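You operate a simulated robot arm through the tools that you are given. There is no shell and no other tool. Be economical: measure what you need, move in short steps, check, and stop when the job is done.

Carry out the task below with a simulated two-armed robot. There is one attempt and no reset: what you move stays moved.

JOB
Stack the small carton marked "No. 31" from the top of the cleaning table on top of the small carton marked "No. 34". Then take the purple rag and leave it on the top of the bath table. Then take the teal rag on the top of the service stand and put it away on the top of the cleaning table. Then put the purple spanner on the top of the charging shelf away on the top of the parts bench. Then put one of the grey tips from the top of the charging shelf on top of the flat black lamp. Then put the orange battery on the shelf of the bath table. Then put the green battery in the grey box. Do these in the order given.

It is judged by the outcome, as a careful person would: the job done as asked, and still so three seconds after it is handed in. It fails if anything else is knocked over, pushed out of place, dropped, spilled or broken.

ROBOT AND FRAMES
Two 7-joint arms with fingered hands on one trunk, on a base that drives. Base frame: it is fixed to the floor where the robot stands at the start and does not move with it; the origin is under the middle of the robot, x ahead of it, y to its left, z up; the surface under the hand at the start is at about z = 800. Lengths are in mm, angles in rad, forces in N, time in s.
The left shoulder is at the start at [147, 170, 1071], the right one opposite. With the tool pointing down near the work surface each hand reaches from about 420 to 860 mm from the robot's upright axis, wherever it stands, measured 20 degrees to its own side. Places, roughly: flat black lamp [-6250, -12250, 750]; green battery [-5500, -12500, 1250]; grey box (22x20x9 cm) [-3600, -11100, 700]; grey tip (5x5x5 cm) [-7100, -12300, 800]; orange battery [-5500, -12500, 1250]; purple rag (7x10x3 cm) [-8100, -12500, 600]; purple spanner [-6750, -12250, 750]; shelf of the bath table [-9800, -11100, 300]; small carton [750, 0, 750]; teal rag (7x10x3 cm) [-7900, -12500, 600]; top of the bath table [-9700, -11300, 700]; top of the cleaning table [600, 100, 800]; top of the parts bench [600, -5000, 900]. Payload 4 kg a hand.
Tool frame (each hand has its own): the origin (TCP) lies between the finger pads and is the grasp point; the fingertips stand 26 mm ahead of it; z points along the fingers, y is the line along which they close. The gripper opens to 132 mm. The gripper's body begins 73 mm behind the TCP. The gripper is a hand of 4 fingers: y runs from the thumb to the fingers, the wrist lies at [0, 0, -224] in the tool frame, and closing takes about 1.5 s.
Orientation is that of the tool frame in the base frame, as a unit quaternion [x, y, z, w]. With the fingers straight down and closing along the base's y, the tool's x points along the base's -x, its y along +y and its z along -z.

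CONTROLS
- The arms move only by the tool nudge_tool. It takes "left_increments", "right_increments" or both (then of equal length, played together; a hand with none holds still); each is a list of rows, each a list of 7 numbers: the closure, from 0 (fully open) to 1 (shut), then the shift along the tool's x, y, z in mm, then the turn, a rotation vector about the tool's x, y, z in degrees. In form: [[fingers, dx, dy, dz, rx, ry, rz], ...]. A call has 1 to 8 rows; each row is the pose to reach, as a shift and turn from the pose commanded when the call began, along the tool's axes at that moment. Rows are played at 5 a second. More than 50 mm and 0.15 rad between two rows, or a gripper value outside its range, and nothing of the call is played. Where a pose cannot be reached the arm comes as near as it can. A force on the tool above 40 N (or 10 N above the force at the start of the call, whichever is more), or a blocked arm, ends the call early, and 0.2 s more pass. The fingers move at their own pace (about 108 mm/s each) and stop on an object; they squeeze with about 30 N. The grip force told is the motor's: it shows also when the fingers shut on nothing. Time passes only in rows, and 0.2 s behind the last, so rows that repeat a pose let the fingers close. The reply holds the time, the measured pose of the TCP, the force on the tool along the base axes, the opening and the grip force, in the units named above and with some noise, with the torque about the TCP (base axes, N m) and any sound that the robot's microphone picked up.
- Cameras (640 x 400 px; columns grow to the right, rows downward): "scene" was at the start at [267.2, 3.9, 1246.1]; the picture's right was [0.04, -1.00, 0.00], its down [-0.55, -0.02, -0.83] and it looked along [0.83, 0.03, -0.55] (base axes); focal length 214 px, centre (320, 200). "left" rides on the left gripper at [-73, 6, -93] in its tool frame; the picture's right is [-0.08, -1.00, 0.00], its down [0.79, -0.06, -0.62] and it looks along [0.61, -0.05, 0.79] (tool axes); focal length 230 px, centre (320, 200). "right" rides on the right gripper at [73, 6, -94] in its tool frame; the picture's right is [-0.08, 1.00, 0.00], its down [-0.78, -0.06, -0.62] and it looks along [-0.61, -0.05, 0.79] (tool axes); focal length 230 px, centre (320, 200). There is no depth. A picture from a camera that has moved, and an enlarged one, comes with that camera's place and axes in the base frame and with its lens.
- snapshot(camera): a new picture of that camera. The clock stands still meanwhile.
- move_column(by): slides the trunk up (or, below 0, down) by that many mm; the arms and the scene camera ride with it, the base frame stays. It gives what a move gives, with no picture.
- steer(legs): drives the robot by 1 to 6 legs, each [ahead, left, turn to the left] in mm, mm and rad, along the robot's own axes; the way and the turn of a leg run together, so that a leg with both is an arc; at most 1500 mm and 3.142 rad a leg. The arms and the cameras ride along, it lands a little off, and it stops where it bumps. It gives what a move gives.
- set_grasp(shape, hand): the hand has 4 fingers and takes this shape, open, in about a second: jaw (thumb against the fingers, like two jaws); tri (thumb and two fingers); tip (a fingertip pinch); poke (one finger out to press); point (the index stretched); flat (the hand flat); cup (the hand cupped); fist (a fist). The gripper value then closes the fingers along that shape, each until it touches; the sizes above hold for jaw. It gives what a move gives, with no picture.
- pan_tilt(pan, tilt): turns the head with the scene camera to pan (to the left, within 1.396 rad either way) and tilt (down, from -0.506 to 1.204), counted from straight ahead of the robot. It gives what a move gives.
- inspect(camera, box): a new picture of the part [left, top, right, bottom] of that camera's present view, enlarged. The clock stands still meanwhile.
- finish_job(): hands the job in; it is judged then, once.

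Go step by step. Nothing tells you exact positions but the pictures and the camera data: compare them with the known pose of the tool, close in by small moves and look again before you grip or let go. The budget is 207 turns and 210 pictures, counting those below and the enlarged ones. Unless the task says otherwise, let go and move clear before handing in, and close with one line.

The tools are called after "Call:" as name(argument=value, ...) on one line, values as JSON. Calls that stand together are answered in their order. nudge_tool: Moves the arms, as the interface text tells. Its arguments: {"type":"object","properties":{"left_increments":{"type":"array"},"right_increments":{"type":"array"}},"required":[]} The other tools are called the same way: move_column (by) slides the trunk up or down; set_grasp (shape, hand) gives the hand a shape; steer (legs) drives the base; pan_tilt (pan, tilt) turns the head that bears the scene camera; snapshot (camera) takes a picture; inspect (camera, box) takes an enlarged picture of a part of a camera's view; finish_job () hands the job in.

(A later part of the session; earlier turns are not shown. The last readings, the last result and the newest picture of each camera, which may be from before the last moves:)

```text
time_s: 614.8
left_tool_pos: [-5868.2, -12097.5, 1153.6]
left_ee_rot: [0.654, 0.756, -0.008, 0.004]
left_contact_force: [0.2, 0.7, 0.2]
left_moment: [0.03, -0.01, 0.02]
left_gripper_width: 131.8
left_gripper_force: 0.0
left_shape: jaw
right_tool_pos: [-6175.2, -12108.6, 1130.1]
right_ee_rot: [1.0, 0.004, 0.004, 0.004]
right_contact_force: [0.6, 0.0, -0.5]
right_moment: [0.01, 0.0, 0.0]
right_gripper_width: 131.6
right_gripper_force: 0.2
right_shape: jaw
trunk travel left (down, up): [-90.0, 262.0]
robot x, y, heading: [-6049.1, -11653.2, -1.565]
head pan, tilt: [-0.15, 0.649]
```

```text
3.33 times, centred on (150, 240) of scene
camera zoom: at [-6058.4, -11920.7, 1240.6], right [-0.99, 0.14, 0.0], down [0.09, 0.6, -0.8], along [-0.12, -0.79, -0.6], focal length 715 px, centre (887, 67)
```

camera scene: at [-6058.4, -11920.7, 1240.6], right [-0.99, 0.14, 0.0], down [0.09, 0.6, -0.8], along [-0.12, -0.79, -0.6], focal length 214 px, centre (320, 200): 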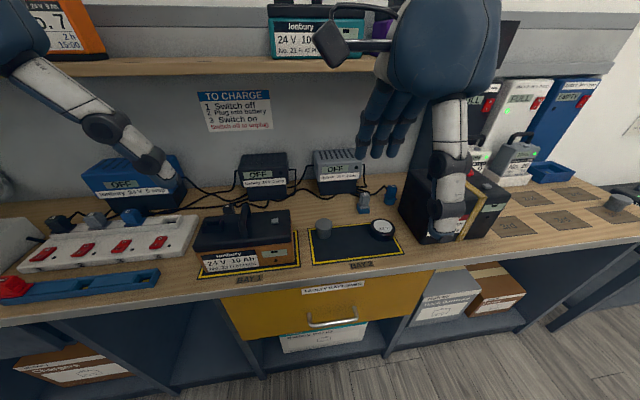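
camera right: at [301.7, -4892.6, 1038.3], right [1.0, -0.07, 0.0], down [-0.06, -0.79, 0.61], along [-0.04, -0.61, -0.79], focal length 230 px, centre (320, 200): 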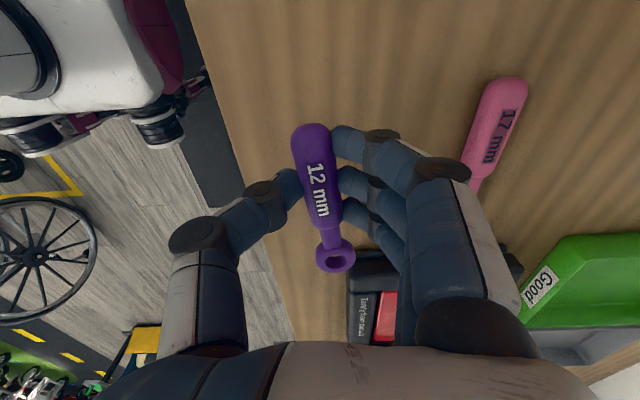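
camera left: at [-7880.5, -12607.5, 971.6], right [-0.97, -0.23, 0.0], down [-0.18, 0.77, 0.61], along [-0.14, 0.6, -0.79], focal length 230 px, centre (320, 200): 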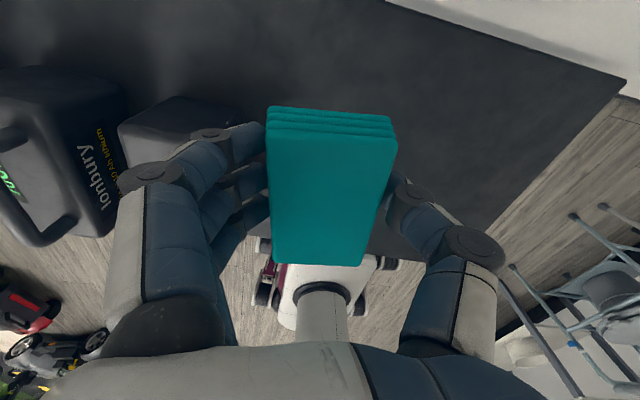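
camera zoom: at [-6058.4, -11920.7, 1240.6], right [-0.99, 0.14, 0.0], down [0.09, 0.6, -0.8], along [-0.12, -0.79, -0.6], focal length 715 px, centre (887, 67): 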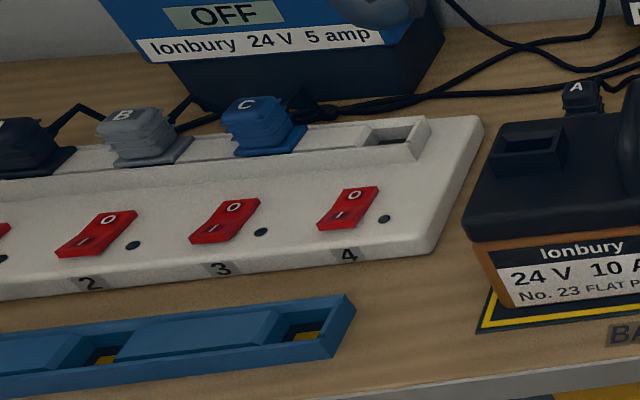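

The grey tip in Bay 2 stands near [-6132, -12336], top at about 845. The flat black lamp is near [-6298, -12323]. I bring the right hand over the tip, half closed.

Call:
nudge_tool(right_increments=[[0, 6, 25, 32, 0, 0, 0], [0, 12, 52, 64, 0, 0, 0], [0.1, 18, 80, 96, 0, 0, 0], [0.2, 24, 110, 128, 0, 0, 0], [0.3, 30, 140, 158, 0, 0, 0], [0.35, 36, 170, 188, 0, 0, 0], [0.35, 40, 200, 212, 0, 0, 0], [0.35, 43, 227, 225, 0, 0, 0]])

Call:
snapshot(camera="right")

Call:
snapshot(camera="scene")

```text
time_s: 616.6
left_tool_pos: [-5868.4, -12096.9, 1152.3]
left_ee_rot: [0.653, 0.757, -0.008, 0.005]
left_contact_force: [0.4, -0.6, 0.4]
left_moment: [0.0, -0.04, 0.02]
left_gripper_width: 131.7
left_gripper_force: 0.1
left_shape: jaw
right_tool_pos: [-6129.1, -12339.5, 906.1]
right_ee_rot: [1.0, 0.005, 0.003, 0.004]
right_contact_force: [-0.4, -0.6, 0.3]
right_moment: [-0.01, 0.0, -0.01]
right_gripper_width: 86.2
right_gripper_force: 0.0
right_shape: jaw
trunk travel left (down, up): [-90.0, 262.0]
robot x, y, heading: [-6046.2, -11653.2, -1.566]
head pan, tilt: [-0.15, 0.649]
```

```text
106 pictures are left
camera right: at [-6056.3, -12343.1, 999.3], right [-0.07, -1.0, 0.01], down [-0.79, 0.06, 0.61], along [-0.61, 0.04, -0.79], focal length 230 px, centre (320, 200)
```

right: 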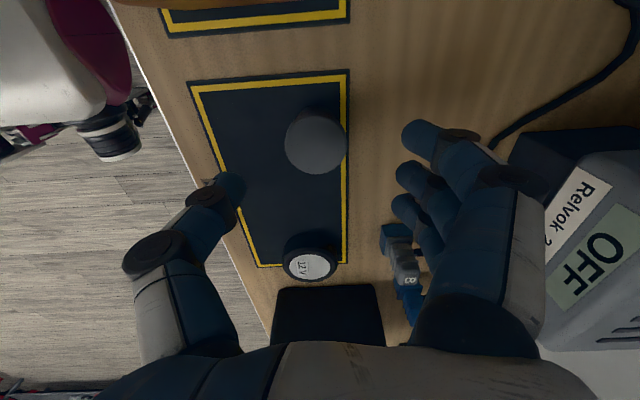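

```text
105 pictures are left
camera scene: at [-6058.3, -11921.4, 1240.3], right [-0.99, 0.15, 0.0], down [0.09, 0.6, -0.8], along [-0.12, -0.79, -0.61], focal length 214 px, centre (320, 200)
```

scene: 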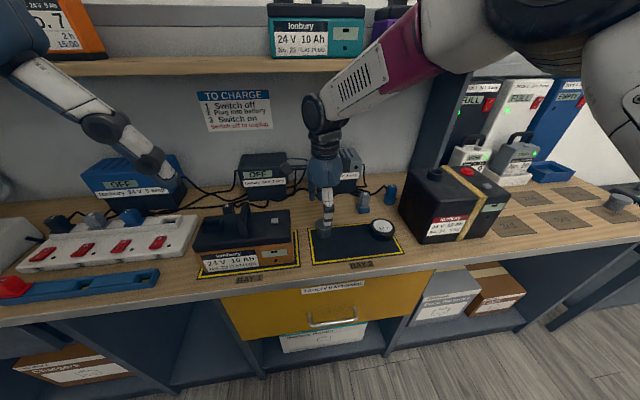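

The tip is centred between thumb and fingers. I lower around it and close.

Call:
nudge_tool(right_increments=[[0.35, 4, -3, 25, 0, 0, 0], [0.35, 4, -3, 50, 0, 0, 0], [0.35, 4, -3, 68, 0, 0, 0], [0.35, 4, -3, 74, 0, 0, 0], [0.6, 4, -3, 74, 0, 0, 0], [1, 4, -3, 74, 0, 0, 0], [1, 4, -3, 74, 0, 0, 0], [1, 4, -3, 74, 0, 0, 0]])

Call:
snapshot(camera="right")

```text
time_s: 618.4
left_tool_pos: [-5868.1, -12096.9, 1153.5]
left_ee_rot: [0.654, 0.756, -0.008, 0.004]
left_contact_force: [-0.5, -0.2, 1.1]
left_moment: [0.01, -0.02, 0.01]
left_gripper_width: 132.0
left_gripper_force: 0.0
left_shape: jaw
right_tool_pos: [-6123.5, -12334.7, 833.3]
right_ee_rot: [1.0, 0.005, 0.004, 0.005]
right_contact_force: [0.4, 0.4, 0.7]
right_moment: [0.01, 0.01, -0.06]
right_gripper_width: 23.6
right_gripper_force: 29.8
right_shape: jaw
trunk travel left (down, up): [-90.0, 262.0]
robot x, y, heading: [-6044.8, -11657.3, -1.57]
head pan, tilt: [-0.15, 0.649]
```

```text
104 pictures are left
camera right: at [-6052.3, -12339.9, 926.1], right [-0.07, -1.0, 0.01], down [-0.79, 0.06, 0.61], along [-0.61, 0.04, -0.79], focal length 230 px, centre (320, 200)
```

right: 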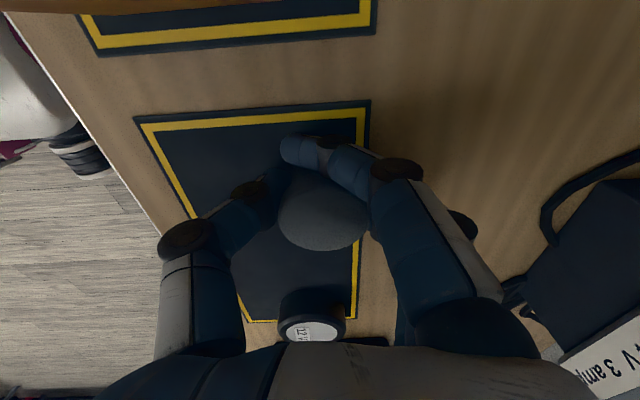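

The index finger curled past the tip, but the others seem to hold it. I lift a little and check.

Call:
nudge_tool(right_increments=[[1, 0, 0, -10, 0, 0, 0], [1, 0, 0, -30, 0, 0, 0], [1, 0, 0, -50, 0, 0, 0], [1, 0, 0, -50, 0, 0, 0]])

Call:
snapshot(camera="right")

Call:
inspect(camera="scene", box=[280, 140, 440, 280])

```text
time_s: 619.4
left_tool_pos: [-5868.3, -12097.1, 1152.2]
left_ee_rot: [0.654, 0.757, -0.008, 0.005]
left_contact_force: [0.0, 0.2, 0.3]
left_moment: [0.02, 0.01, -0.02]
left_gripper_width: 131.9
left_gripper_force: 0.0
left_shape: jaw
right_tool_pos: [-6124.9, -12335.3, 881.7]
right_ee_rot: [1.0, 0.004, 0.004, 0.004]
right_contact_force: [0.6, -0.3, 0.1]
right_moment: [-0.02, -0.02, -0.01]
right_gripper_width: 23.6
right_gripper_force: 29.9
right_shape: jaw
trunk travel left (down, up): [-90.0, 262.0]
robot x, y, heading: [-6046.3, -11655.1, -1.568]
head pan, tilt: [-0.15, 0.649]
```

```text
103 pictures are left
camera right: at [-6052.9, -12340.2, 975.2], right [-0.07, -1.0, 0.01], down [-0.79, 0.06, 0.61], along [-0.61, 0.04, -0.79], focal length 230 px, centre (320, 200)
```

right: 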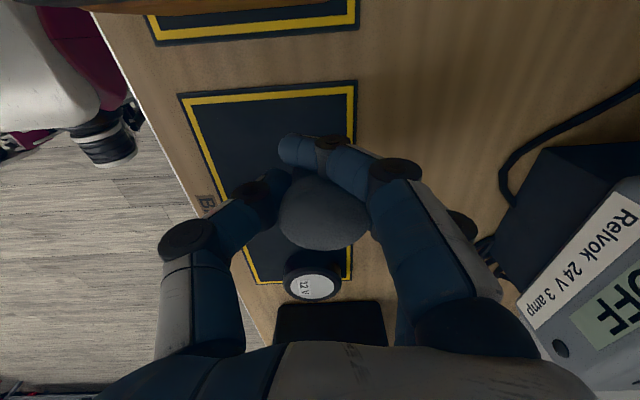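

```text
2.86 times, centred on (360, 210) of scene
camera zoom: at [-6058.5, -11921.0, 1240.4], right [-0.99, 0.15, 0.0], down [0.09, 0.6, -0.8], along [-0.12, -0.79, -0.6], focal length 613 px, centre (206, 171)
```

zoom: 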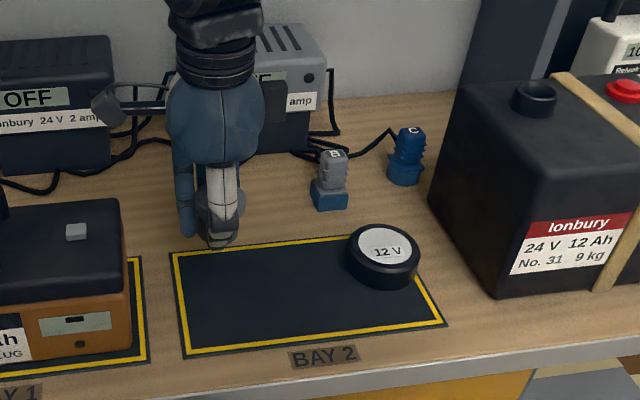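

The tip is held level and the offset is small. I carry it over to the lamp, staying above.

Call:
nudge_tool(right_increments=[[1, 0, 0, -15, 0, 0, 0], [1, 0, 0, -30, 0, 0, 0], [1, -40, -4, -30, 0, 0, 0], [1, -80, -8, -30, 0, 0, 0], [1, -120, -12, -30, 0, 0, 0], [1, -155, -16, -30, 0, 0, 0], [1, -175, -18, -30, 0, 0, 0], [1, -175, -18, -30, 0, 0, 0]])

Call:
snapshot(camera="right")

Call:
inspect(camera="scene", box=[300, 140, 460, 260])

```text
time_s: 621.2
left_tool_pos: [-5867.6, -12097.2, 1152.7]
left_ee_rot: [0.654, 0.756, -0.008, 0.005]
left_contact_force: [-0.6, -0.5, -0.7]
left_moment: [0.01, -0.03, 0.04]
left_gripper_width: 131.9
left_gripper_force: 0.2
left_shape: jaw
right_tool_pos: [-6300.9, -12316.9, 911.9]
right_ee_rot: [1.0, 0.003, 0.003, 0.003]
right_contact_force: [-0.4, 0.3, -0.9]
right_moment: [0.02, 0.01, -0.01]
right_gripper_width: 23.2
right_gripper_force: 29.9
right_shape: jaw
trunk travel left (down, up): [-90.0, 262.0]
robot x, y, heading: [-6042.7, -11654.9, -1.566]
head pan, tilt: [-0.15, 0.649]
```

```text
101 pictures are left
camera right: at [-6228.2, -12322.2, 1004.4], right [-0.07, -1.0, 0.01], down [-0.79, 0.06, 0.61], along [-0.61, 0.04, -0.79], focal length 230 px, centre (320, 200)
```

right: 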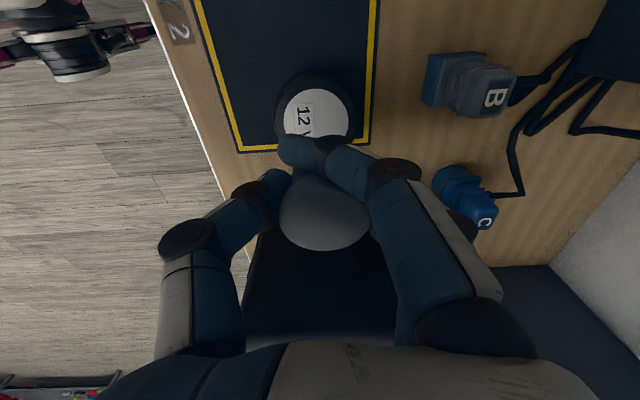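

```text
3.33 times, centred on (380, 200) of scene
camera zoom: at [-6058.4, -11920.7, 1240.6], right [-0.99, 0.15, 0.0], down [0.09, 0.6, -0.8], along [-0.12, -0.79, -0.6], focal length 715 px, centre (120, 200)
```

zoom: 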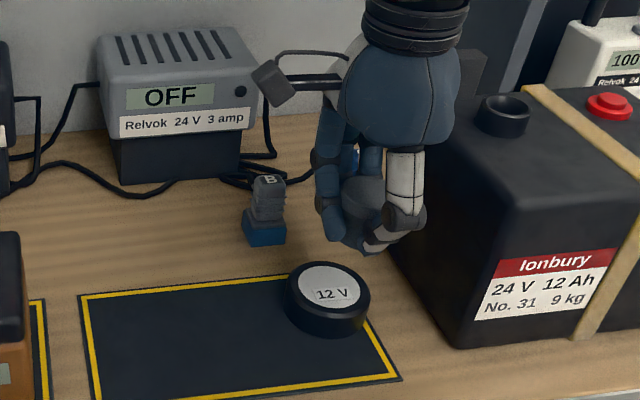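

In the hand's own view the lamp is about 14 mm further toward +x. I correct and lower to just above it.

Call:
nudge_tool(right_increments=[[1, 7, -1, 8, 0, 0, 0], [1, 14, -2, 18, 0, 0, 0], [1, 14, -2, 30, 0, 0, 0], [1, 14, -2, 36, 0, 0, 0], [1, 14, -2, 36, 0, 0, 0]])

Call:
snapshot(camera="right")

Call:
inspect(camera="scene", box=[330, 170, 430, 250])

```text
time_s: 622.4
left_tool_pos: [-5867.3, -12096.6, 1152.9]
left_ee_rot: [0.654, 0.757, -0.009, 0.004]
left_contact_force: [0.5, -0.6, -0.4]
left_moment: [0.0, 0.01, -0.01]
left_gripper_width: 131.9
left_gripper_force: 0.1
left_shape: jaw
right_tool_pos: [-6284.9, -12315.6, 875.2]
right_ee_rot: [1.0, 0.004, 0.003, 0.004]
right_contact_force: [0.8, -1.2, -0.9]
right_moment: [-0.01, -0.02, 0.02]
right_gripper_width: 23.4
right_gripper_force: 30.4
right_shape: jaw
trunk travel left (down, up): [-90.0, 262.0]
robot x, y, heading: [-6045.5, -11655.6, -1.566]
head pan, tilt: [-0.15, 0.649]
```

```text
99 pictures are left
camera right: at [-6213.8, -12321.2, 968.4], right [-0.07, -1.0, 0.01], down [-0.79, 0.06, 0.61], along [-0.61, 0.04, -0.79], focal length 230 px, centre (320, 200)
```

right: 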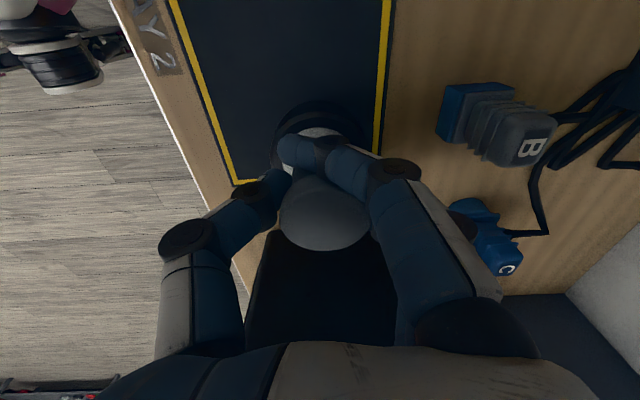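

```text
5.00 times, centred on (380, 210) of scene
camera zoom: at [-6058.5, -11920.6, 1240.6], right [-0.99, 0.15, 0.0], down [0.09, 0.6, -0.8], along [-0.12, -0.79, -0.6], focal length 1072 px, centre (20, 150)
```

zoom: 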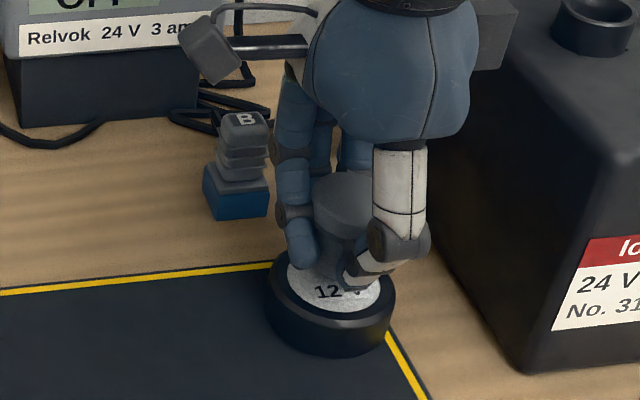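

Aligned within a few mm. I lower to contact.

Call:
nudge_tool(right_increments=[[1, 0, 0, 4, 0, 0, 0], [1, 0, 0, 7, 0, 0, 0], [1, 0, 0, 10, 0, 0, 0], [1, 0, 0, 12, 0, 0, 0], [1, 0, 0, 12, 0, 0, 0]])

Call:
inspect(camera="scene", box=[330, 170, 430, 250])

```text
time_s: 623.6
left_tool_pos: [-5868.3, -12096.5, 1153.1]
left_ee_rot: [0.654, 0.756, -0.009, 0.004]
left_contact_force: [0.6, 0.0, -0.3]
left_moment: [0.02, -0.01, -0.04]
left_gripper_width: 132.1
left_gripper_force: 0.1
left_shape: jaw
right_tool_pos: [-6286.3, -12316.1, 862.2]
right_ee_rot: [1.0, 0.005, 0.004, 0.005]
right_contact_force: [-0.7, -0.2, -0.3]
right_moment: [0.01, -0.01, 0.02]
right_gripper_width: 23.4
right_gripper_force: 29.8
right_shape: jaw
trunk travel left (down, up): [-90.0, 262.0]
robot x, y, heading: [-6045.2, -11656.0, -1.572]
head pan, tilt: [-0.15, 0.649]
```

```text
5.00 times, centred on (380, 210) of scene
camera zoom: at [-6058.5, -11920.7, 1240.6], right [-0.99, 0.15, 0.0], down [0.09, 0.6, -0.8], along [-0.12, -0.79, -0.6], focal length 1072 px, centre (20, 150)
```

zoom: 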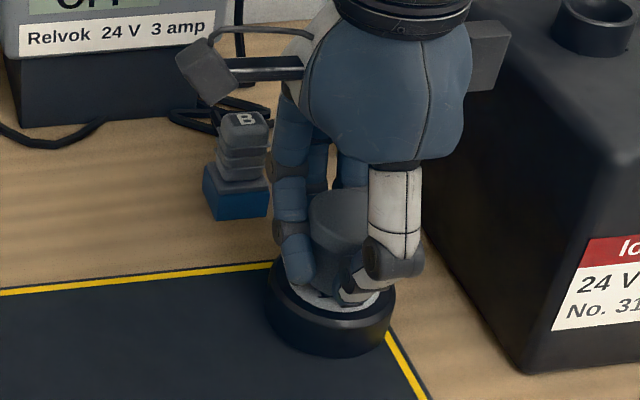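

Call:
nudge_tool(right_increments=[[1, 0, 0, 2, 0, 0, 0], [1, 0, 0, 4, 0, 0, 0], [1, 0, 0, 6, 0, 0, 0], [1, 0, 0, 6, 0, 0, 0]])

Call:
inspect(camera="scene", box=[330, 170, 430, 250])

```text
time_s: 624.6
left_tool_pos: [-5866.5, -12094.9, 1154.6]
left_ee_rot: [0.654, 0.756, -0.01, 0.004]
left_contact_force: [0.5, 0.0, 1.0]
left_moment: [-0.03, 0.0, 0.02]
left_gripper_width: 132.1
left_gripper_force: 0.1
left_shape: jaw
right_tool_pos: [-6285.6, -12316.6, 859.9]
right_ee_rot: [1.0, 0.005, 0.003, 0.006]
right_contact_force: [1.5, -0.6, 21.6]
right_moment: [-0.24, 0.35, 0.03]
right_gripper_width: 23.8
right_gripper_force: 30.1
right_shape: jaw
trunk travel left (down, up): [-90.0, 262.0]
robot x, y, heading: [-6043.9, -11653.7, -1.57]
head pan, tilt: [-0.15, 0.649]
```

```text
5.00 times, centred on (380, 210) of scene
camera zoom: at [-6057.5, -11918.4, 1241.5], right [-0.99, 0.15, 0.0], down [0.09, 0.6, -0.8], along [-0.12, -0.79, -0.6], focal length 1072 px, centre (20, 150)
```

zoom: 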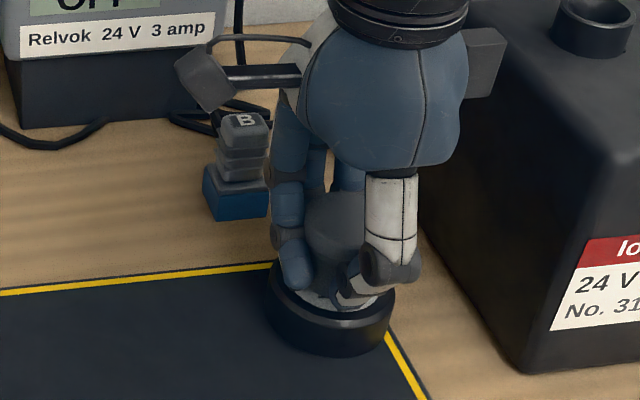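

Contact. I take off the load and open slowly.

Call:
nudge_tool(right_increments=[[1, 0, 0, -3, 0, 0, 0], [0.85, 0, 0, -3, 0, 0, 0], [0.75, 0, 0, -3, 0, 0, 0], [0.65, 0, 0, -4, 0, 0, 0], [0.55, 0, 0, -4, 0, 0, 0], [0.45, 0, 0, -4, 0, 0, 0], [0.35, 0, 0, -4, 0, 0, 0], [0.35, 0, 0, -4, 0, 0, 0]])

Call:
inspect(camera="scene", box=[330, 170, 430, 250])

Call:
snapshot(camera="right")

```text
time_s: 626.4
left_tool_pos: [-5868.1, -12096.3, 1154.1]
left_ee_rot: [0.654, 0.756, -0.008, 0.005]
left_contact_force: [0.1, 0.3, 0.4]
left_moment: [-0.01, -0.01, 0.01]
left_gripper_width: 131.9
left_gripper_force: 0.1
left_shape: jaw
right_tool_pos: [-6285.6, -12315.7, 861.0]
right_ee_rot: [1.0, 0.005, 0.003, 0.004]
right_contact_force: [1.1, 0.7, -0.2]
right_moment: [-0.01, 0.03, 0.02]
right_gripper_width: 85.6
right_gripper_force: 0.1
right_shape: jaw
trunk travel left (down, up): [-90.0, 262.0]
robot x, y, heading: [-6047.7, -11655.8, -1.569]
head pan, tilt: [-0.15, 0.649]
```

```text
5.00 times, centred on (380, 210) of scene
camera zoom: at [-6058.5, -11920.7, 1240.6], right [-0.99, 0.15, 0.0], down [0.09, 0.6, -0.8], along [-0.12, -0.79, -0.6], focal length 1072 px, centre (20, 150)
```

zoom: 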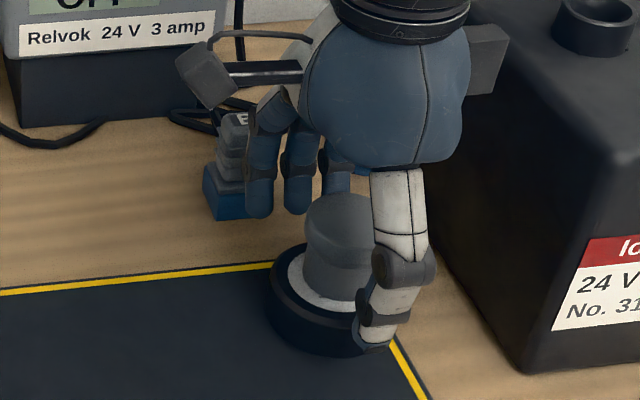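

```text
94 pictures are left
camera right: at [-6213.9, -12321.4, 954.3], right [-0.07, -1.0, 0.01], down [-0.79, 0.06, 0.61], along [-0.61, 0.04, -0.79], focal length 230 px, centre (320, 200)
```

right: 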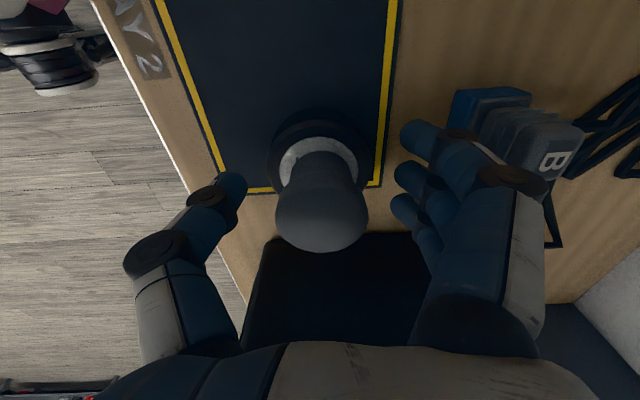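

The tip stands upright on the lamp. I rise clear.

Call:
nudge_tool(right_increments=[[0.35, 0, 0, -25, 0, 0, 0], [0.35, 0, 0, -65, 0, 0, 0], [0.3, 0, 0, -105, 0, 0, 0], [0.2, 0, -20, -145, 0, 0, 0], [0, 0, -60, -170, 0, 0, 0], [0, 0, -105, -190, 0, 0, 0], [0, 0, -150, -210, 0, 0, 0], [0, 0, -190, -230, 0, 0, 0]])

Call:
pan_tilt(pan=0.3, tilt=0.35)

Call:
snapshot(camera="scene")

```text
time_s: 628.2
left_tool_pos: [-5868.3, -12096.3, 1153.7]
left_ee_rot: [0.653, 0.757, -0.008, 0.005]
left_contact_force: [0.3, 0.1, 0.6]
left_moment: [-0.04, -0.03, 0.02]
left_gripper_width: 131.9
left_gripper_force: 0.1
left_shape: jaw
right_tool_pos: [-6289.4, -12122.4, 1089.7]
right_ee_rot: [1.0, 0.003, 0.004, 0.005]
right_contact_force: [0.7, 0.8, 0.3]
right_moment: [-0.02, -0.04, -0.04]
right_gripper_width: 132.1
right_gripper_force: 0.0
right_shape: jaw
trunk travel left (down, up): [-90.0, 262.0]
robot x, y, heading: [-6045.0, -11655.5, -1.573]
head pan, tilt: [-0.15, 0.649]
```

```text
time_s: 629.1
left_tool_pos: [-5868.3, -12096.4, 1152.1]
left_ee_rot: [0.655, 0.756, -0.008, 0.004]
left_contact_force: [-0.1, -0.2, 0.1]
left_moment: [-0.01, 0.0, 0.03]
left_gripper_width: 132.1
left_gripper_force: 0.0
left_shape: jaw
right_tool_pos: [-6289.8, -12124.7, 1089.1]
right_ee_rot: [1.0, 0.005, 0.004, 0.003]
right_contact_force: [-0.2, 0.1, -0.3]
right_moment: [-0.03, -0.01, 0.02]
right_gripper_width: 131.9
right_gripper_force: 0.1
right_shape: jaw
trunk travel left (down, up): [-90.0, 262.0]
robot x, y, heading: [-6046.7, -11655.3, -1.569]
head pan, tilt: [0.3, 0.351]
```

```text
93 pictures are left
camera scene: at [-6018.0, -11923.6, 1267.6], right [-0.95, -0.3, 0.0], down [-0.1, 0.33, -0.94], along [0.28, -0.9, -0.34], focal length 214 px, centre (320, 200)
```

scene: 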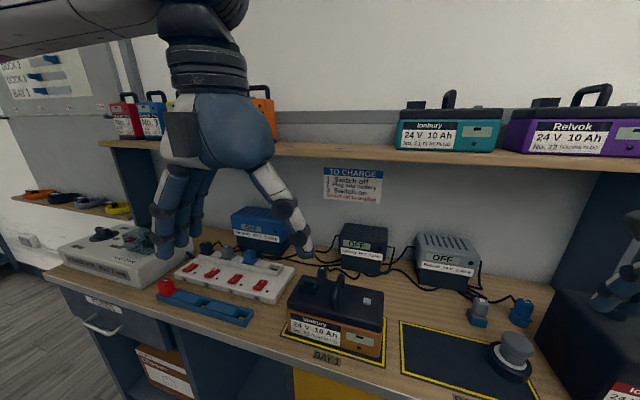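

The tip is standing. Next are the orange and green batteries on the upper shelf. I move left and raise the view to study them.

Call:
steer(legs=[[-150, 450, 0]])

Call:
pan_tilt(pan=0.0, tilt=0.1)

Call:
snapshot(camera="scene")

```text
time_s: 633.6
left_tool_pos: [-5421.5, -11946.2, 1152.4]
left_ee_rot: [0.655, 0.756, -0.008, 0.005]
left_contact_force: [0.4, 0.5, -0.4]
left_moment: [-0.02, 0.01, 0.0]
left_gripper_width: 131.8
left_gripper_force: 0.1
left_shape: jaw
right_tool_pos: [-5844.0, -11974.6, 1088.9]
right_ee_rot: [1.0, 0.003, 0.003, 0.004]
right_contact_force: [0.4, 0.5, -0.2]
right_moment: [-0.05, -0.01, 0.03]
right_gripper_width: 131.9
right_gripper_force: 0.1
right_shape: jaw
trunk travel left (down, up): [-90.0, 262.0]
robot x, y, heading: [-5598.7, -11505.7, -1.567]
head pan, tilt: [0.3, 0.351]
```

```text
time_s: 634.4
left_tool_pos: [-5421.5, -11945.9, 1153.3]
left_ee_rot: [0.654, 0.756, -0.008, 0.005]
left_contact_force: [-0.2, 0.5, 0.5]
left_moment: [0.02, 0.02, -0.02]
left_gripper_width: 132.2
left_gripper_force: 0.0
left_shape: jaw
right_tool_pos: [-5842.5, -11973.2, 1089.3]
right_ee_rot: [1.0, 0.003, 0.003, 0.004]
right_contact_force: [0.0, -0.6, 0.0]
right_moment: [-0.01, 0.02, -0.02]
right_gripper_width: 131.6
right_gripper_force: 0.0
right_shape: jaw
trunk travel left (down, up): [-90.0, 262.0]
robot x, y, heading: [-5600.1, -11503.2, -1.569]
head pan, tilt: [0.0, 0.099]
```

```text
92 pictures are left
camera scene: at [-5599.0, -11776.3, 1291.0], right [-1.0, 0.0, 0.0], down [0.0, 0.1, -0.99], along [0.0, -0.99, -0.1], focal length 214 px, centre (320, 200)
```

scene: 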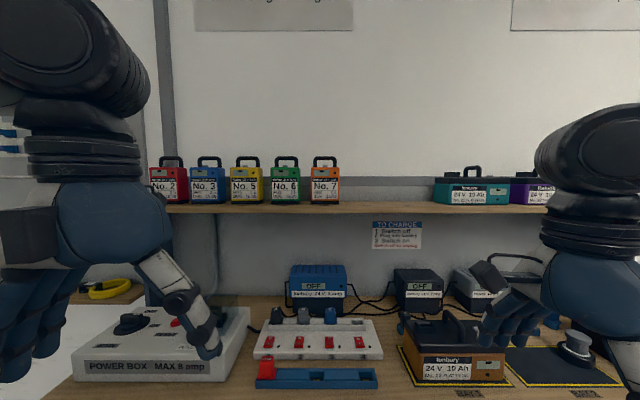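

Call:
inspect(camera="scene", box=[220, 140, 360, 230])

Call:
inspect(camera="scene", box=[140, 145, 240, 215])

```text
4.44 times, centred on (290, 185) of scene
camera zoom: at [-5599.0, -11776.3, 1291.0], right [-1.0, 0.0, 0.0], down [0.0, 0.1, -0.99], along [0.0, -0.99, -0.1], focal length 953 px, centre (453, 267)
```

zoom: 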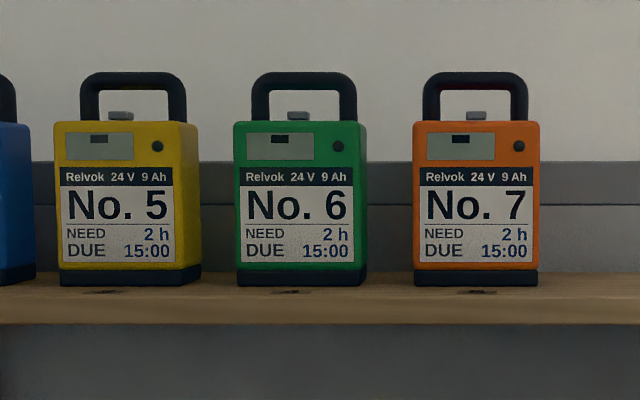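

```text
5.71 times, centred on (190, 180) of scene
camera zoom: at [-5599.0, -11776.3, 1291.0], right [-1.0, 0.0, 0.0], down [0.0, 0.1, -0.99], along [0.0, -0.99, -0.1], focal length 1226 px, centre (1063, 314)
```

zoom: 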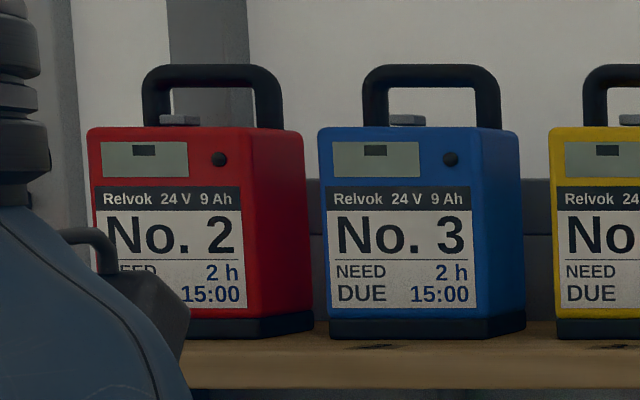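

The orange No. 7 and green No. 6 batteries stand upright, with black handles parallel to the shelf. I plan to grip the handle bar with the hand tilted forward. I raise the trunk, move left and look from above.

Call:
move_column(by=250)

Call:
steer(legs=[[150, 130, 0]])

Call:
pan_tilt(pan=-0.15, tilt=0.55)

Call:
snapshot(camera="scene")

```text
time_s: 637.0
left_tool_pos: [-5421.1, -11947.0, 1403.1]
left_ee_rot: [0.655, 0.755, -0.009, 0.004]
left_contact_force: [0.5, 0.2, 0.7]
left_moment: [0.0, 0.03, -0.01]
left_gripper_width: 132.1
left_gripper_force: 0.0
left_shape: jaw
right_tool_pos: [-5843.5, -11973.1, 1338.9]
right_ee_rot: [1.0, 0.003, 0.003, 0.004]
right_contact_force: [0.6, 0.5, 0.3]
right_moment: [0.01, -0.03, 0.0]
right_gripper_width: 131.9
right_gripper_force: 0.1
right_shape: jaw
trunk travel left (down, up): [-340.0, 12.0]
robot x, y, heading: [-5602.6, -11505.3, -1.569]
head pan, tilt: [0.0, 0.099]
```

```text
time_s: 638.8
left_tool_pos: [-5290.7, -12096.5, 1402.6]
left_ee_rot: [0.655, 0.756, -0.009, 0.004]
left_contact_force: [-0.2, -0.5, -0.6]
left_moment: [0.01, 0.03, -0.02]
left_gripper_width: 132.0
left_gripper_force: 0.0
left_shape: jaw
right_tool_pos: [-5711.4, -12123.1, 1338.3]
right_ee_rot: [1.0, 0.004, 0.004, 0.003]
right_contact_force: [-0.1, -0.4, 0.3]
right_moment: [0.02, -0.01, 0.01]
right_gripper_width: 131.8
right_gripper_force: 0.0
right_shape: jaw
trunk travel left (down, up): [-340.0, 12.0]
robot x, y, heading: [-5467.2, -11656.1, -1.57]
head pan, tilt: [0.0, 0.099]
```

```text
time_s: 639.7
left_tool_pos: [-5292.3, -12094.7, 1402.3]
left_ee_rot: [0.655, 0.756, -0.008, 0.005]
left_contact_force: [-0.7, 0.7, 0.5]
left_moment: [-0.02, 0.03, -0.02]
left_gripper_width: 131.9
left_gripper_force: 0.0
left_shape: jaw
right_tool_pos: [-5713.3, -12121.8, 1338.3]
right_ee_rot: [1.0, 0.004, 0.005, 0.004]
right_contact_force: [0.3, -0.5, -0.6]
right_moment: [0.0, 0.0, -0.01]
right_gripper_width: 131.9
right_gripper_force: 0.0
right_shape: jaw
trunk travel left (down, up): [-340.0, 12.0]
robot x, y, heading: [-5471.1, -11652.5, -1.57]
head pan, tilt: [-0.15, 0.55]
```

```text
89 pictures are left
camera scene: at [-5482.6, -11782.9, 1511.3], right [-0.99, 0.15, 0.0], down [0.08, 0.52, -0.85], along [-0.13, -0.84, -0.52], focal length 214 px, centre (320, 200)
```

scene: 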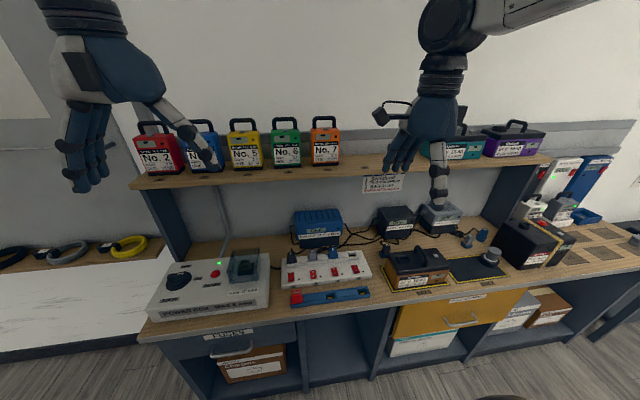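

Call:
inspect(camera="scene", box=[240, 100, 360, 190])

```text
4.44 times, centred on (300, 145) of scene
camera zoom: at [-5482.6, -11782.9, 1511.3], right [-0.99, 0.15, 0.0], down [0.08, 0.52, -0.85], along [-0.13, -0.84, -0.52], focal length 953 px, centre (409, 444)
```

zoom: 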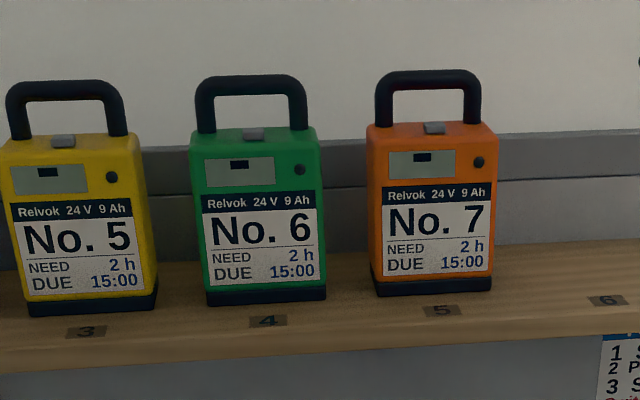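

Triangulating two views, the orange battery's handle bar is at about [-5615, -12560, 1364] and its body spans z from 1200 to 1331, 100 mm wide. I will grip its sides with the left hand pitched forward, which also suits the low bath shelf. First I shift right and square the left hand.

Call:
steer(legs=[[0, -290, 0]])

Call:
nudge_tool(left_increments=[[0, 0, 0, 0, 0, 0, 4], [0, 0, 0, 0, 0, 0, 8], [0, 0, 0, 0, 0, 0, 8]])

Call:
nudge_tool(left_increments=[[0, -20, 0, 6, 0, -8, 0], [0, -40, 0, 12, 0, -16, 0], [0, -60, 0, 18, 0, -24, 0], [0, -80, 0, 25, 0, -32, 0], [0, -100, 0, 32, 0, -40, 0], [0, -125, 0, 40, 0, -48, 0], [0, -150, 0, 45, 0, -56, 0], [0, -160, 0, 50, 0, -60, 0]])

Call:
snapshot(camera="left")

```text
time_s: 642.8
left_tool_pos: [-5582.0, -12095.1, 1403.6]
left_ee_rot: [0.655, 0.755, -0.008, 0.004]
left_contact_force: [0.5, -0.2, 0.4]
left_moment: [-0.02, -0.06, 0.01]
left_gripper_width: 132.0
left_gripper_force: 0.1
left_shape: jaw
right_tool_pos: [-6004.3, -12122.6, 1338.9]
right_ee_rot: [1.0, 0.002, 0.005, 0.004]
right_contact_force: [0.1, 0.4, -0.1]
right_moment: [0.05, 0.01, -0.01]
right_gripper_width: 131.9
right_gripper_force: 0.1
right_shape: jaw
trunk travel left (down, up): [-340.0, 12.0]
robot x, y, heading: [-5761.0, -11657.0, -1.564]
head pan, tilt: [-0.15, 0.55]
```

```text
time_s: 643.6
left_tool_pos: [-5581.9, -12096.6, 1403.0]
left_ee_rot: [0.706, 0.708, -0.008, 0.004]
left_contact_force: [0.5, -0.5, 0.4]
left_moment: [0.01, 0.0, 0.02]
left_gripper_width: 131.6
left_gripper_force: 0.0
left_shape: jaw
right_tool_pos: [-6005.0, -12121.9, 1339.3]
right_ee_rot: [1.0, 0.003, 0.004, 0.004]
right_contact_force: [0.5, 1.3, 1.1]
right_moment: [-0.01, -0.01, -0.01]
right_gripper_width: 132.0
right_gripper_force: 0.1
right_shape: jaw
trunk travel left (down, up): [-340.0, 12.0]
robot x, y, heading: [-5759.3, -11656.1, -1.57]
head pan, tilt: [-0.15, 0.55]
```

```text
time_s: 645.4
left_tool_pos: [-5582.3, -12257.0, 1357.0]
left_ee_rot: [0.607, 0.61, -0.361, 0.359]
left_contact_force: [0.2, 0.2, 1.0]
left_moment: [0.01, 0.01, 0.01]
left_gripper_width: 132.0
left_gripper_force: 0.0
left_shape: jaw
right_tool_pos: [-6003.5, -12123.7, 1338.8]
right_ee_rot: [1.0, 0.002, 0.004, 0.003]
right_contact_force: [-0.4, -0.6, 0.3]
right_moment: [0.01, -0.02, -0.01]
right_gripper_width: 132.0
right_gripper_force: 0.1
right_shape: jaw
trunk travel left (down, up): [-340.0, 12.0]
robot x, y, heading: [-5759.7, -11653.0, -1.566]
head pan, tilt: [-0.15, 0.55]
```

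```text
87 pictures are left
camera left: at [-5574.9, -12210.9, 1464.9], right [-1.0, -0.04, 0.07], down [-0.06, 0.92, -0.39], along [-0.05, -0.39, -0.92], focal length 230 px, centre (320, 200)
```

left: 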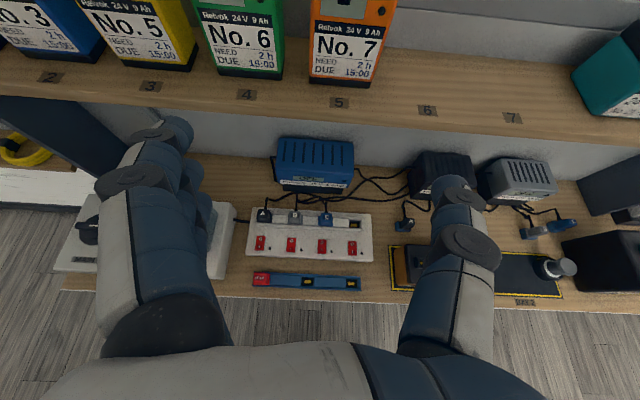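

The left hand is pitched as planned, and the orange battery's front face is confirmed at y of about -12527, x = -5616. I drive 120 mm closer and line up in front of it.

Call:
steer(legs=[[120, 0, 0]])

Call:
nudge_tool(left_increments=[[0, 5, -12, 22, 0, 0, 0], [0.08, 10, -24, 44, 0, 0, 0], [0.1, 15, -35, 65, 0, 0, 0], [0.1, 15, -35, 65, 0, 0, 0]])

Call:
snapshot(camera="left")

Call:
pan_tilt(pan=0.3, tilt=0.45)

Call:
snapshot(camera="scene")

```text
time_s: 646.6
left_tool_pos: [-5581.9, -12376.5, 1356.1]
left_ee_rot: [0.607, 0.61, -0.36, 0.359]
left_contact_force: [-0.3, 0.9, 0.6]
left_moment: [0.03, 0.06, -0.02]
left_gripper_width: 132.0
left_gripper_force: 0.1
left_shape: jaw
right_tool_pos: [-6003.1, -12242.8, 1339.4]
right_ee_rot: [1.0, 0.002, 0.004, 0.004]
right_contact_force: [0.8, -0.6, 0.2]
right_moment: [0.0, 0.0, 0.03]
right_gripper_width: 131.8
right_gripper_force: 0.0
right_shape: jaw
trunk travel left (down, up): [-340.0, 12.0]
robot x, y, heading: [-5758.4, -11772.5, -1.571]
head pan, tilt: [-0.15, 0.55]
```

```text
time_s: 647.6
left_tool_pos: [-5617.4, -12426.3, 1312.7]
left_ee_rot: [0.608, 0.61, -0.361, 0.358]
left_contact_force: [0.1, 0.4, 0.1]
left_moment: [-0.03, -0.03, 0.03]
left_gripper_width: 119.0
left_gripper_force: 0.0
left_shape: jaw
right_tool_pos: [-6004.6, -12242.8, 1339.3]
right_ee_rot: [1.0, 0.003, 0.004, 0.004]
right_contact_force: [0.5, -0.1, -0.8]
right_moment: [0.0, 0.0, 0.02]
right_gripper_width: 131.9
right_gripper_force: 0.1
right_shape: jaw
trunk travel left (down, up): [-340.0, 12.0]
robot x, y, heading: [-5760.2, -11772.5, -1.568]
head pan, tilt: [-0.15, 0.55]
```

```text
86 pictures are left
camera left: at [-5610.1, -12379.6, 1421.0], right [-1.0, -0.04, 0.07], down [-0.06, 0.92, -0.39], along [-0.05, -0.39, -0.92], focal length 230 px, centre (320, 200)
```

left: 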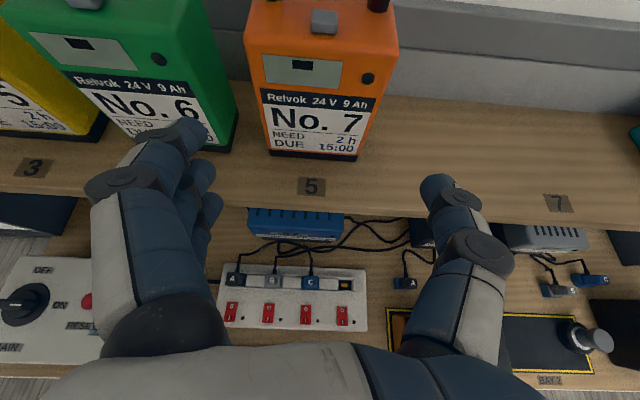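

```text
time_s: 648.5
left_tool_pos: [-5617.9, -12426.0, 1311.9]
left_ee_rot: [0.607, 0.611, -0.36, 0.359]
left_contact_force: [-0.7, 0.2, -0.6]
left_moment: [0.01, -0.02, 0.01]
left_gripper_width: 118.8
left_gripper_force: 0.1
left_shape: jaw
right_tool_pos: [-6004.5, -12242.4, 1339.7]
right_ee_rot: [1.0, 0.003, 0.004, 0.004]
right_contact_force: [-1.0, 0.5, 0.0]
right_moment: [-0.02, 0.0, 0.0]
right_gripper_width: 131.8
right_gripper_force: 0.1
right_shape: jaw
trunk travel left (down, up): [-340.0, 12.0]
robot x, y, heading: [-5756.0, -11775.9, -1.566]
head pan, tilt: [0.3, 0.45]
```

```text
85 pictures are left
camera scene: at [-5732.4, -11902.4, 1520.3], right [-0.96, -0.3, 0.0], down [-0.13, 0.42, -0.9], along [0.27, -0.86, -0.44], focal length 214 px, centre (320, 200)
```

scene: 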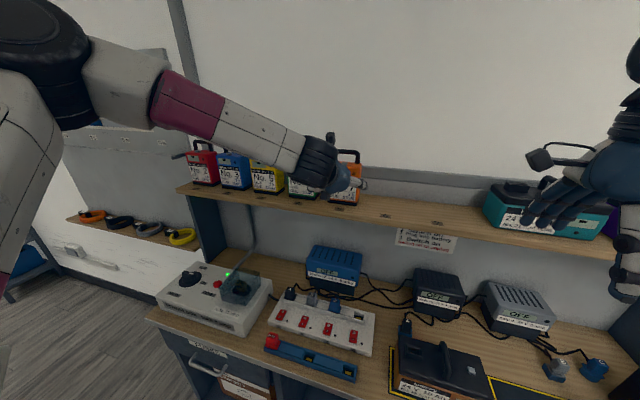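

Fingers straddle the battery's width with about 6 to 10 mm each side, clear of green No. 6. I advance partway and check.

Call:
nudge_tool(left_increments=[[0.1, -8, 1, 28, 0, 0, 0], [0.1, -16, 2, 55, 0, 0, 0], [0.1, -21, 2, 72, 0, 0, 0], [0.1, -21, 2, 72, 0, 0, 0]])

Call:
snapshot(camera="left")

Call:
inspect(camera="scene", box=[250, 120, 410, 240])

```text
time_s: 649.5
left_tool_pos: [-5615.0, -12499.2, 1295.8]
left_ee_rot: [0.607, 0.611, -0.36, 0.359]
left_contact_force: [-0.8, 0.4, 0.0]
left_moment: [0.0, -0.01, 0.02]
left_gripper_width: 118.8
left_gripper_force: 0.0
left_shape: jaw
right_tool_pos: [-6005.0, -12243.2, 1340.0]
right_ee_rot: [1.0, 0.003, 0.004, 0.004]
right_contact_force: [0.0, 0.0, 0.3]
right_moment: [0.03, -0.01, -0.01]
right_gripper_width: 132.0
right_gripper_force: 0.2
right_shape: jaw
trunk travel left (down, up): [-340.0, 12.0]
robot x, y, heading: [-5757.4, -11776.1, -1.572]
head pan, tilt: [0.3, 0.45]
```

```text
84 pictures are left
camera left: at [-5607.7, -12452.6, 1404.5], right [-1.0, -0.04, 0.07], down [-0.06, 0.92, -0.39], along [-0.05, -0.39, -0.92], focal length 230 px, centre (320, 200)
```

left: 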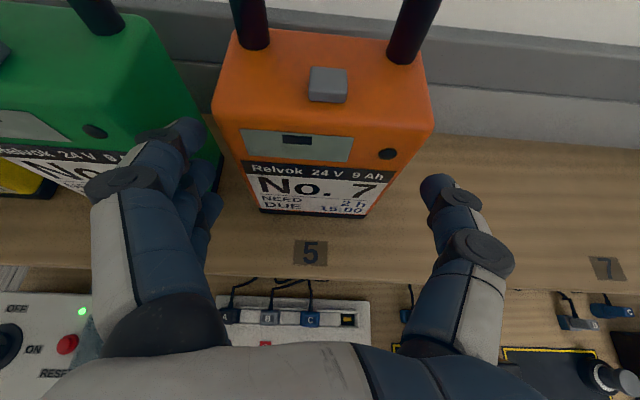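

```text
3.33 times, centred on (330, 180) of scene
camera zoom: at [-5732.2, -11902.1, 1520.3], right [-0.95, -0.3, 0.0], down [-0.13, 0.42, -0.9], along [0.27, -0.86, -0.44], focal length 715 px, centre (287, 267)
```

zoom: 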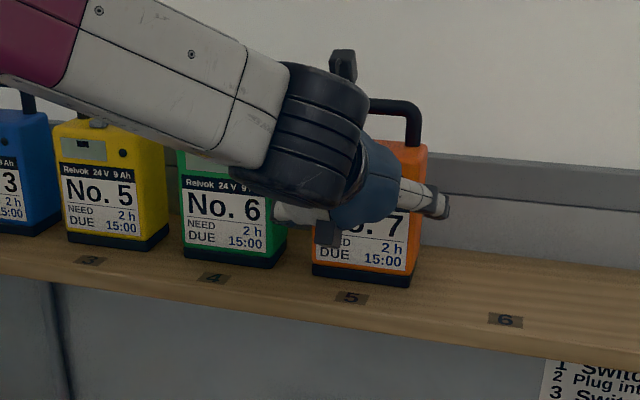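

Margins look even on both sides. I advance the rest of the way, then look before closing.

Call:
nudge_tool(left_increments=[[0.1, -4, 0, 14, 0, 0, 0], [0.1, -8, 0, 28, 0, 0, 0], [0.1, -13, 0, 42, 0, 0, 0], [0.1, -13, 0, 42, 0, 0, 0]])

Call:
snapshot(camera="left")

```text
time_s: 650.5
left_tool_pos: [-5614.6, -12543.0, 1286.0]
left_ee_rot: [0.607, 0.611, -0.36, 0.358]
left_contact_force: [1.5, 1.9, 1.6]
left_moment: [-0.07, 0.04, 0.08]
left_gripper_width: 119.1
left_gripper_force: 0.1
left_shape: jaw
right_tool_pos: [-6004.4, -12241.6, 1339.2]
right_ee_rot: [1.0, 0.003, 0.004, 0.004]
right_contact_force: [0.6, 0.7, 0.4]
right_moment: [0.04, 0.0, 0.01]
right_gripper_width: 132.0
right_gripper_force: 0.2
right_shape: jaw
trunk travel left (down, up): [-340.0, 12.0]
robot x, y, heading: [-5757.0, -11773.9, -1.574]
head pan, tilt: [0.3, 0.45]
```

```text
82 pictures are left
camera left: at [-5607.8, -12496.2, 1395.3], right [-1.0, -0.04, 0.07], down [-0.06, 0.92, -0.39], along [-0.05, -0.39, -0.92], focal length 230 px, centre (320, 200)
```

left: 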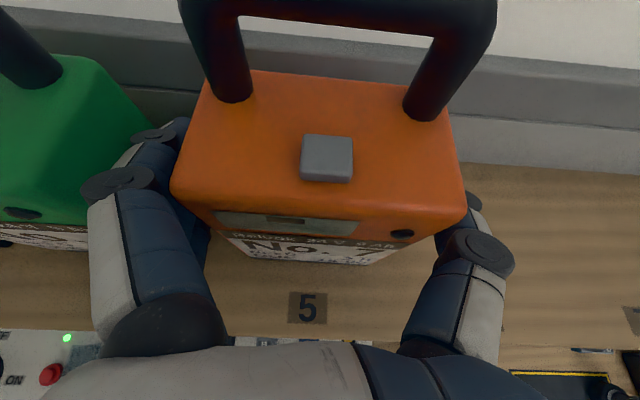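

Call:
nudge_tool(left_increments=[[0.3, 0, 0, 0, 0, 0, 0], [0.6, 0, 0, 0, 0, 0, 0], [1, 0, 0, 0, 0, 0, 0], [1, 0, 0, 0, 0, 0, 0], [1, 0, 0, 0, 0, 0, 0]])

Call:
snapshot(camera="left")

```text
time_s: 651.8
left_tool_pos: [-5614.4, -12543.7, 1286.1]
left_ee_rot: [0.607, 0.61, -0.361, 0.359]
left_contact_force: [2.4, 2.0, -0.2]
left_moment: [-0.1, 0.05, 0.12]
left_gripper_width: 95.1
left_gripper_force: 30.7
left_shape: jaw
right_tool_pos: [-6003.6, -12240.8, 1340.3]
right_ee_rot: [1.0, 0.002, 0.004, 0.004]
right_contact_force: [-0.4, -0.2, -0.3]
right_moment: [-0.01, 0.02, 0.0]
right_gripper_width: 131.8
right_gripper_force: 0.0
right_shape: jaw
trunk travel left (down, up): [-340.0, 12.0]
robot x, y, heading: [-5756.1, -11777.8, -1.568]
head pan, tilt: [0.3, 0.45]
```

```text
81 pictures are left
camera left: at [-5607.8, -12496.3, 1395.3], right [-1.0, -0.04, 0.07], down [-0.06, 0.92, -0.39], along [-0.05, -0.39, -0.92], focal length 230 px, centre (320, 200)
```

left: 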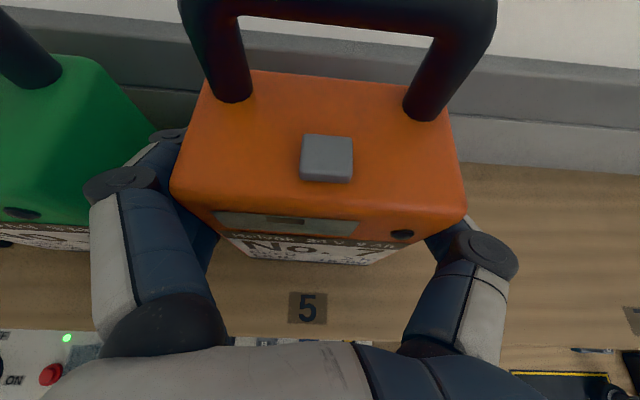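

Gripped at 95 mm. I lift 20 mm and check the hold.

Call:
nudge_tool(left_increments=[[1, -4, 0, -2.4, 0, 0, 0], [1, -9, 0, -5, 0, 0, 0], [1, -17.5, 0, -9.6, 0, 0, 0], [1, -17.5, 0, -9.6, 0, 0, 0]])

Call:
snapshot(camera="left")

Call:
inspect(camera="scene", box=[250, 120, 410, 240])

```text
time_s: 652.8
left_tool_pos: [-5613.8, -12544.9, 1305.1]
left_ee_rot: [0.609, 0.61, -0.359, 0.357]
left_contact_force: [0.3, -0.8, -13.1]
left_moment: [0.11, 0.03, 0.01]
left_gripper_width: 95.2
left_gripper_force: 29.8
left_shape: jaw
right_tool_pos: [-6003.6, -12243.7, 1338.7]
right_ee_rot: [1.0, 0.002, 0.003, 0.003]
right_contact_force: [-0.1, -0.7, 0.7]
right_moment: [0.0, -0.02, 0.01]
right_gripper_width: 132.1
right_gripper_force: 0.0
right_shape: jaw
trunk travel left (down, up): [-340.0, 12.0]
robot x, y, heading: [-5759.5, -11773.9, -1.572]
head pan, tilt: [0.3, 0.45]
```

```text
80 pictures are left
camera left: at [-5607.9, -12498.4, 1414.0], right [-1.0, -0.04, 0.07], down [-0.06, 0.92, -0.39], along [-0.05, -0.39, -0.92], focal length 230 px, centre (320, 200)
```

left: 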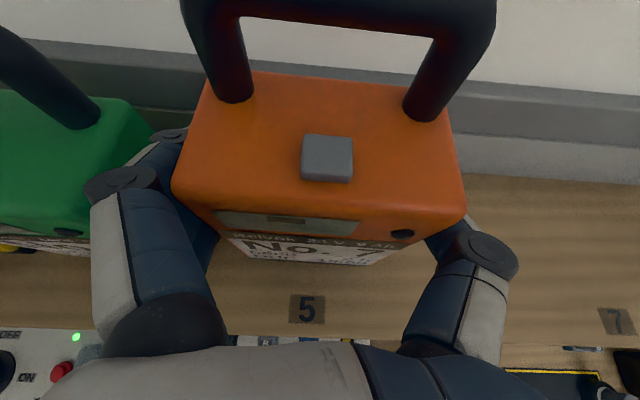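

```text
3.33 times, centred on (330, 180) of scene
camera zoom: at [-5732.0, -11904.3, 1520.0], right [-0.95, -0.3, 0.0], down [-0.13, 0.42, -0.9], along [0.27, -0.86, -0.44], focal length 715 px, centre (287, 267)
```

zoom: 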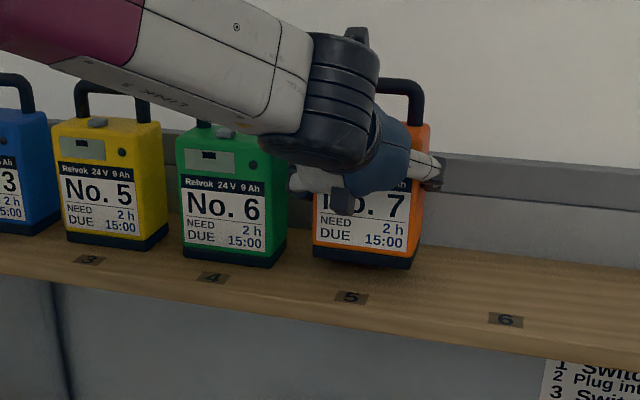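

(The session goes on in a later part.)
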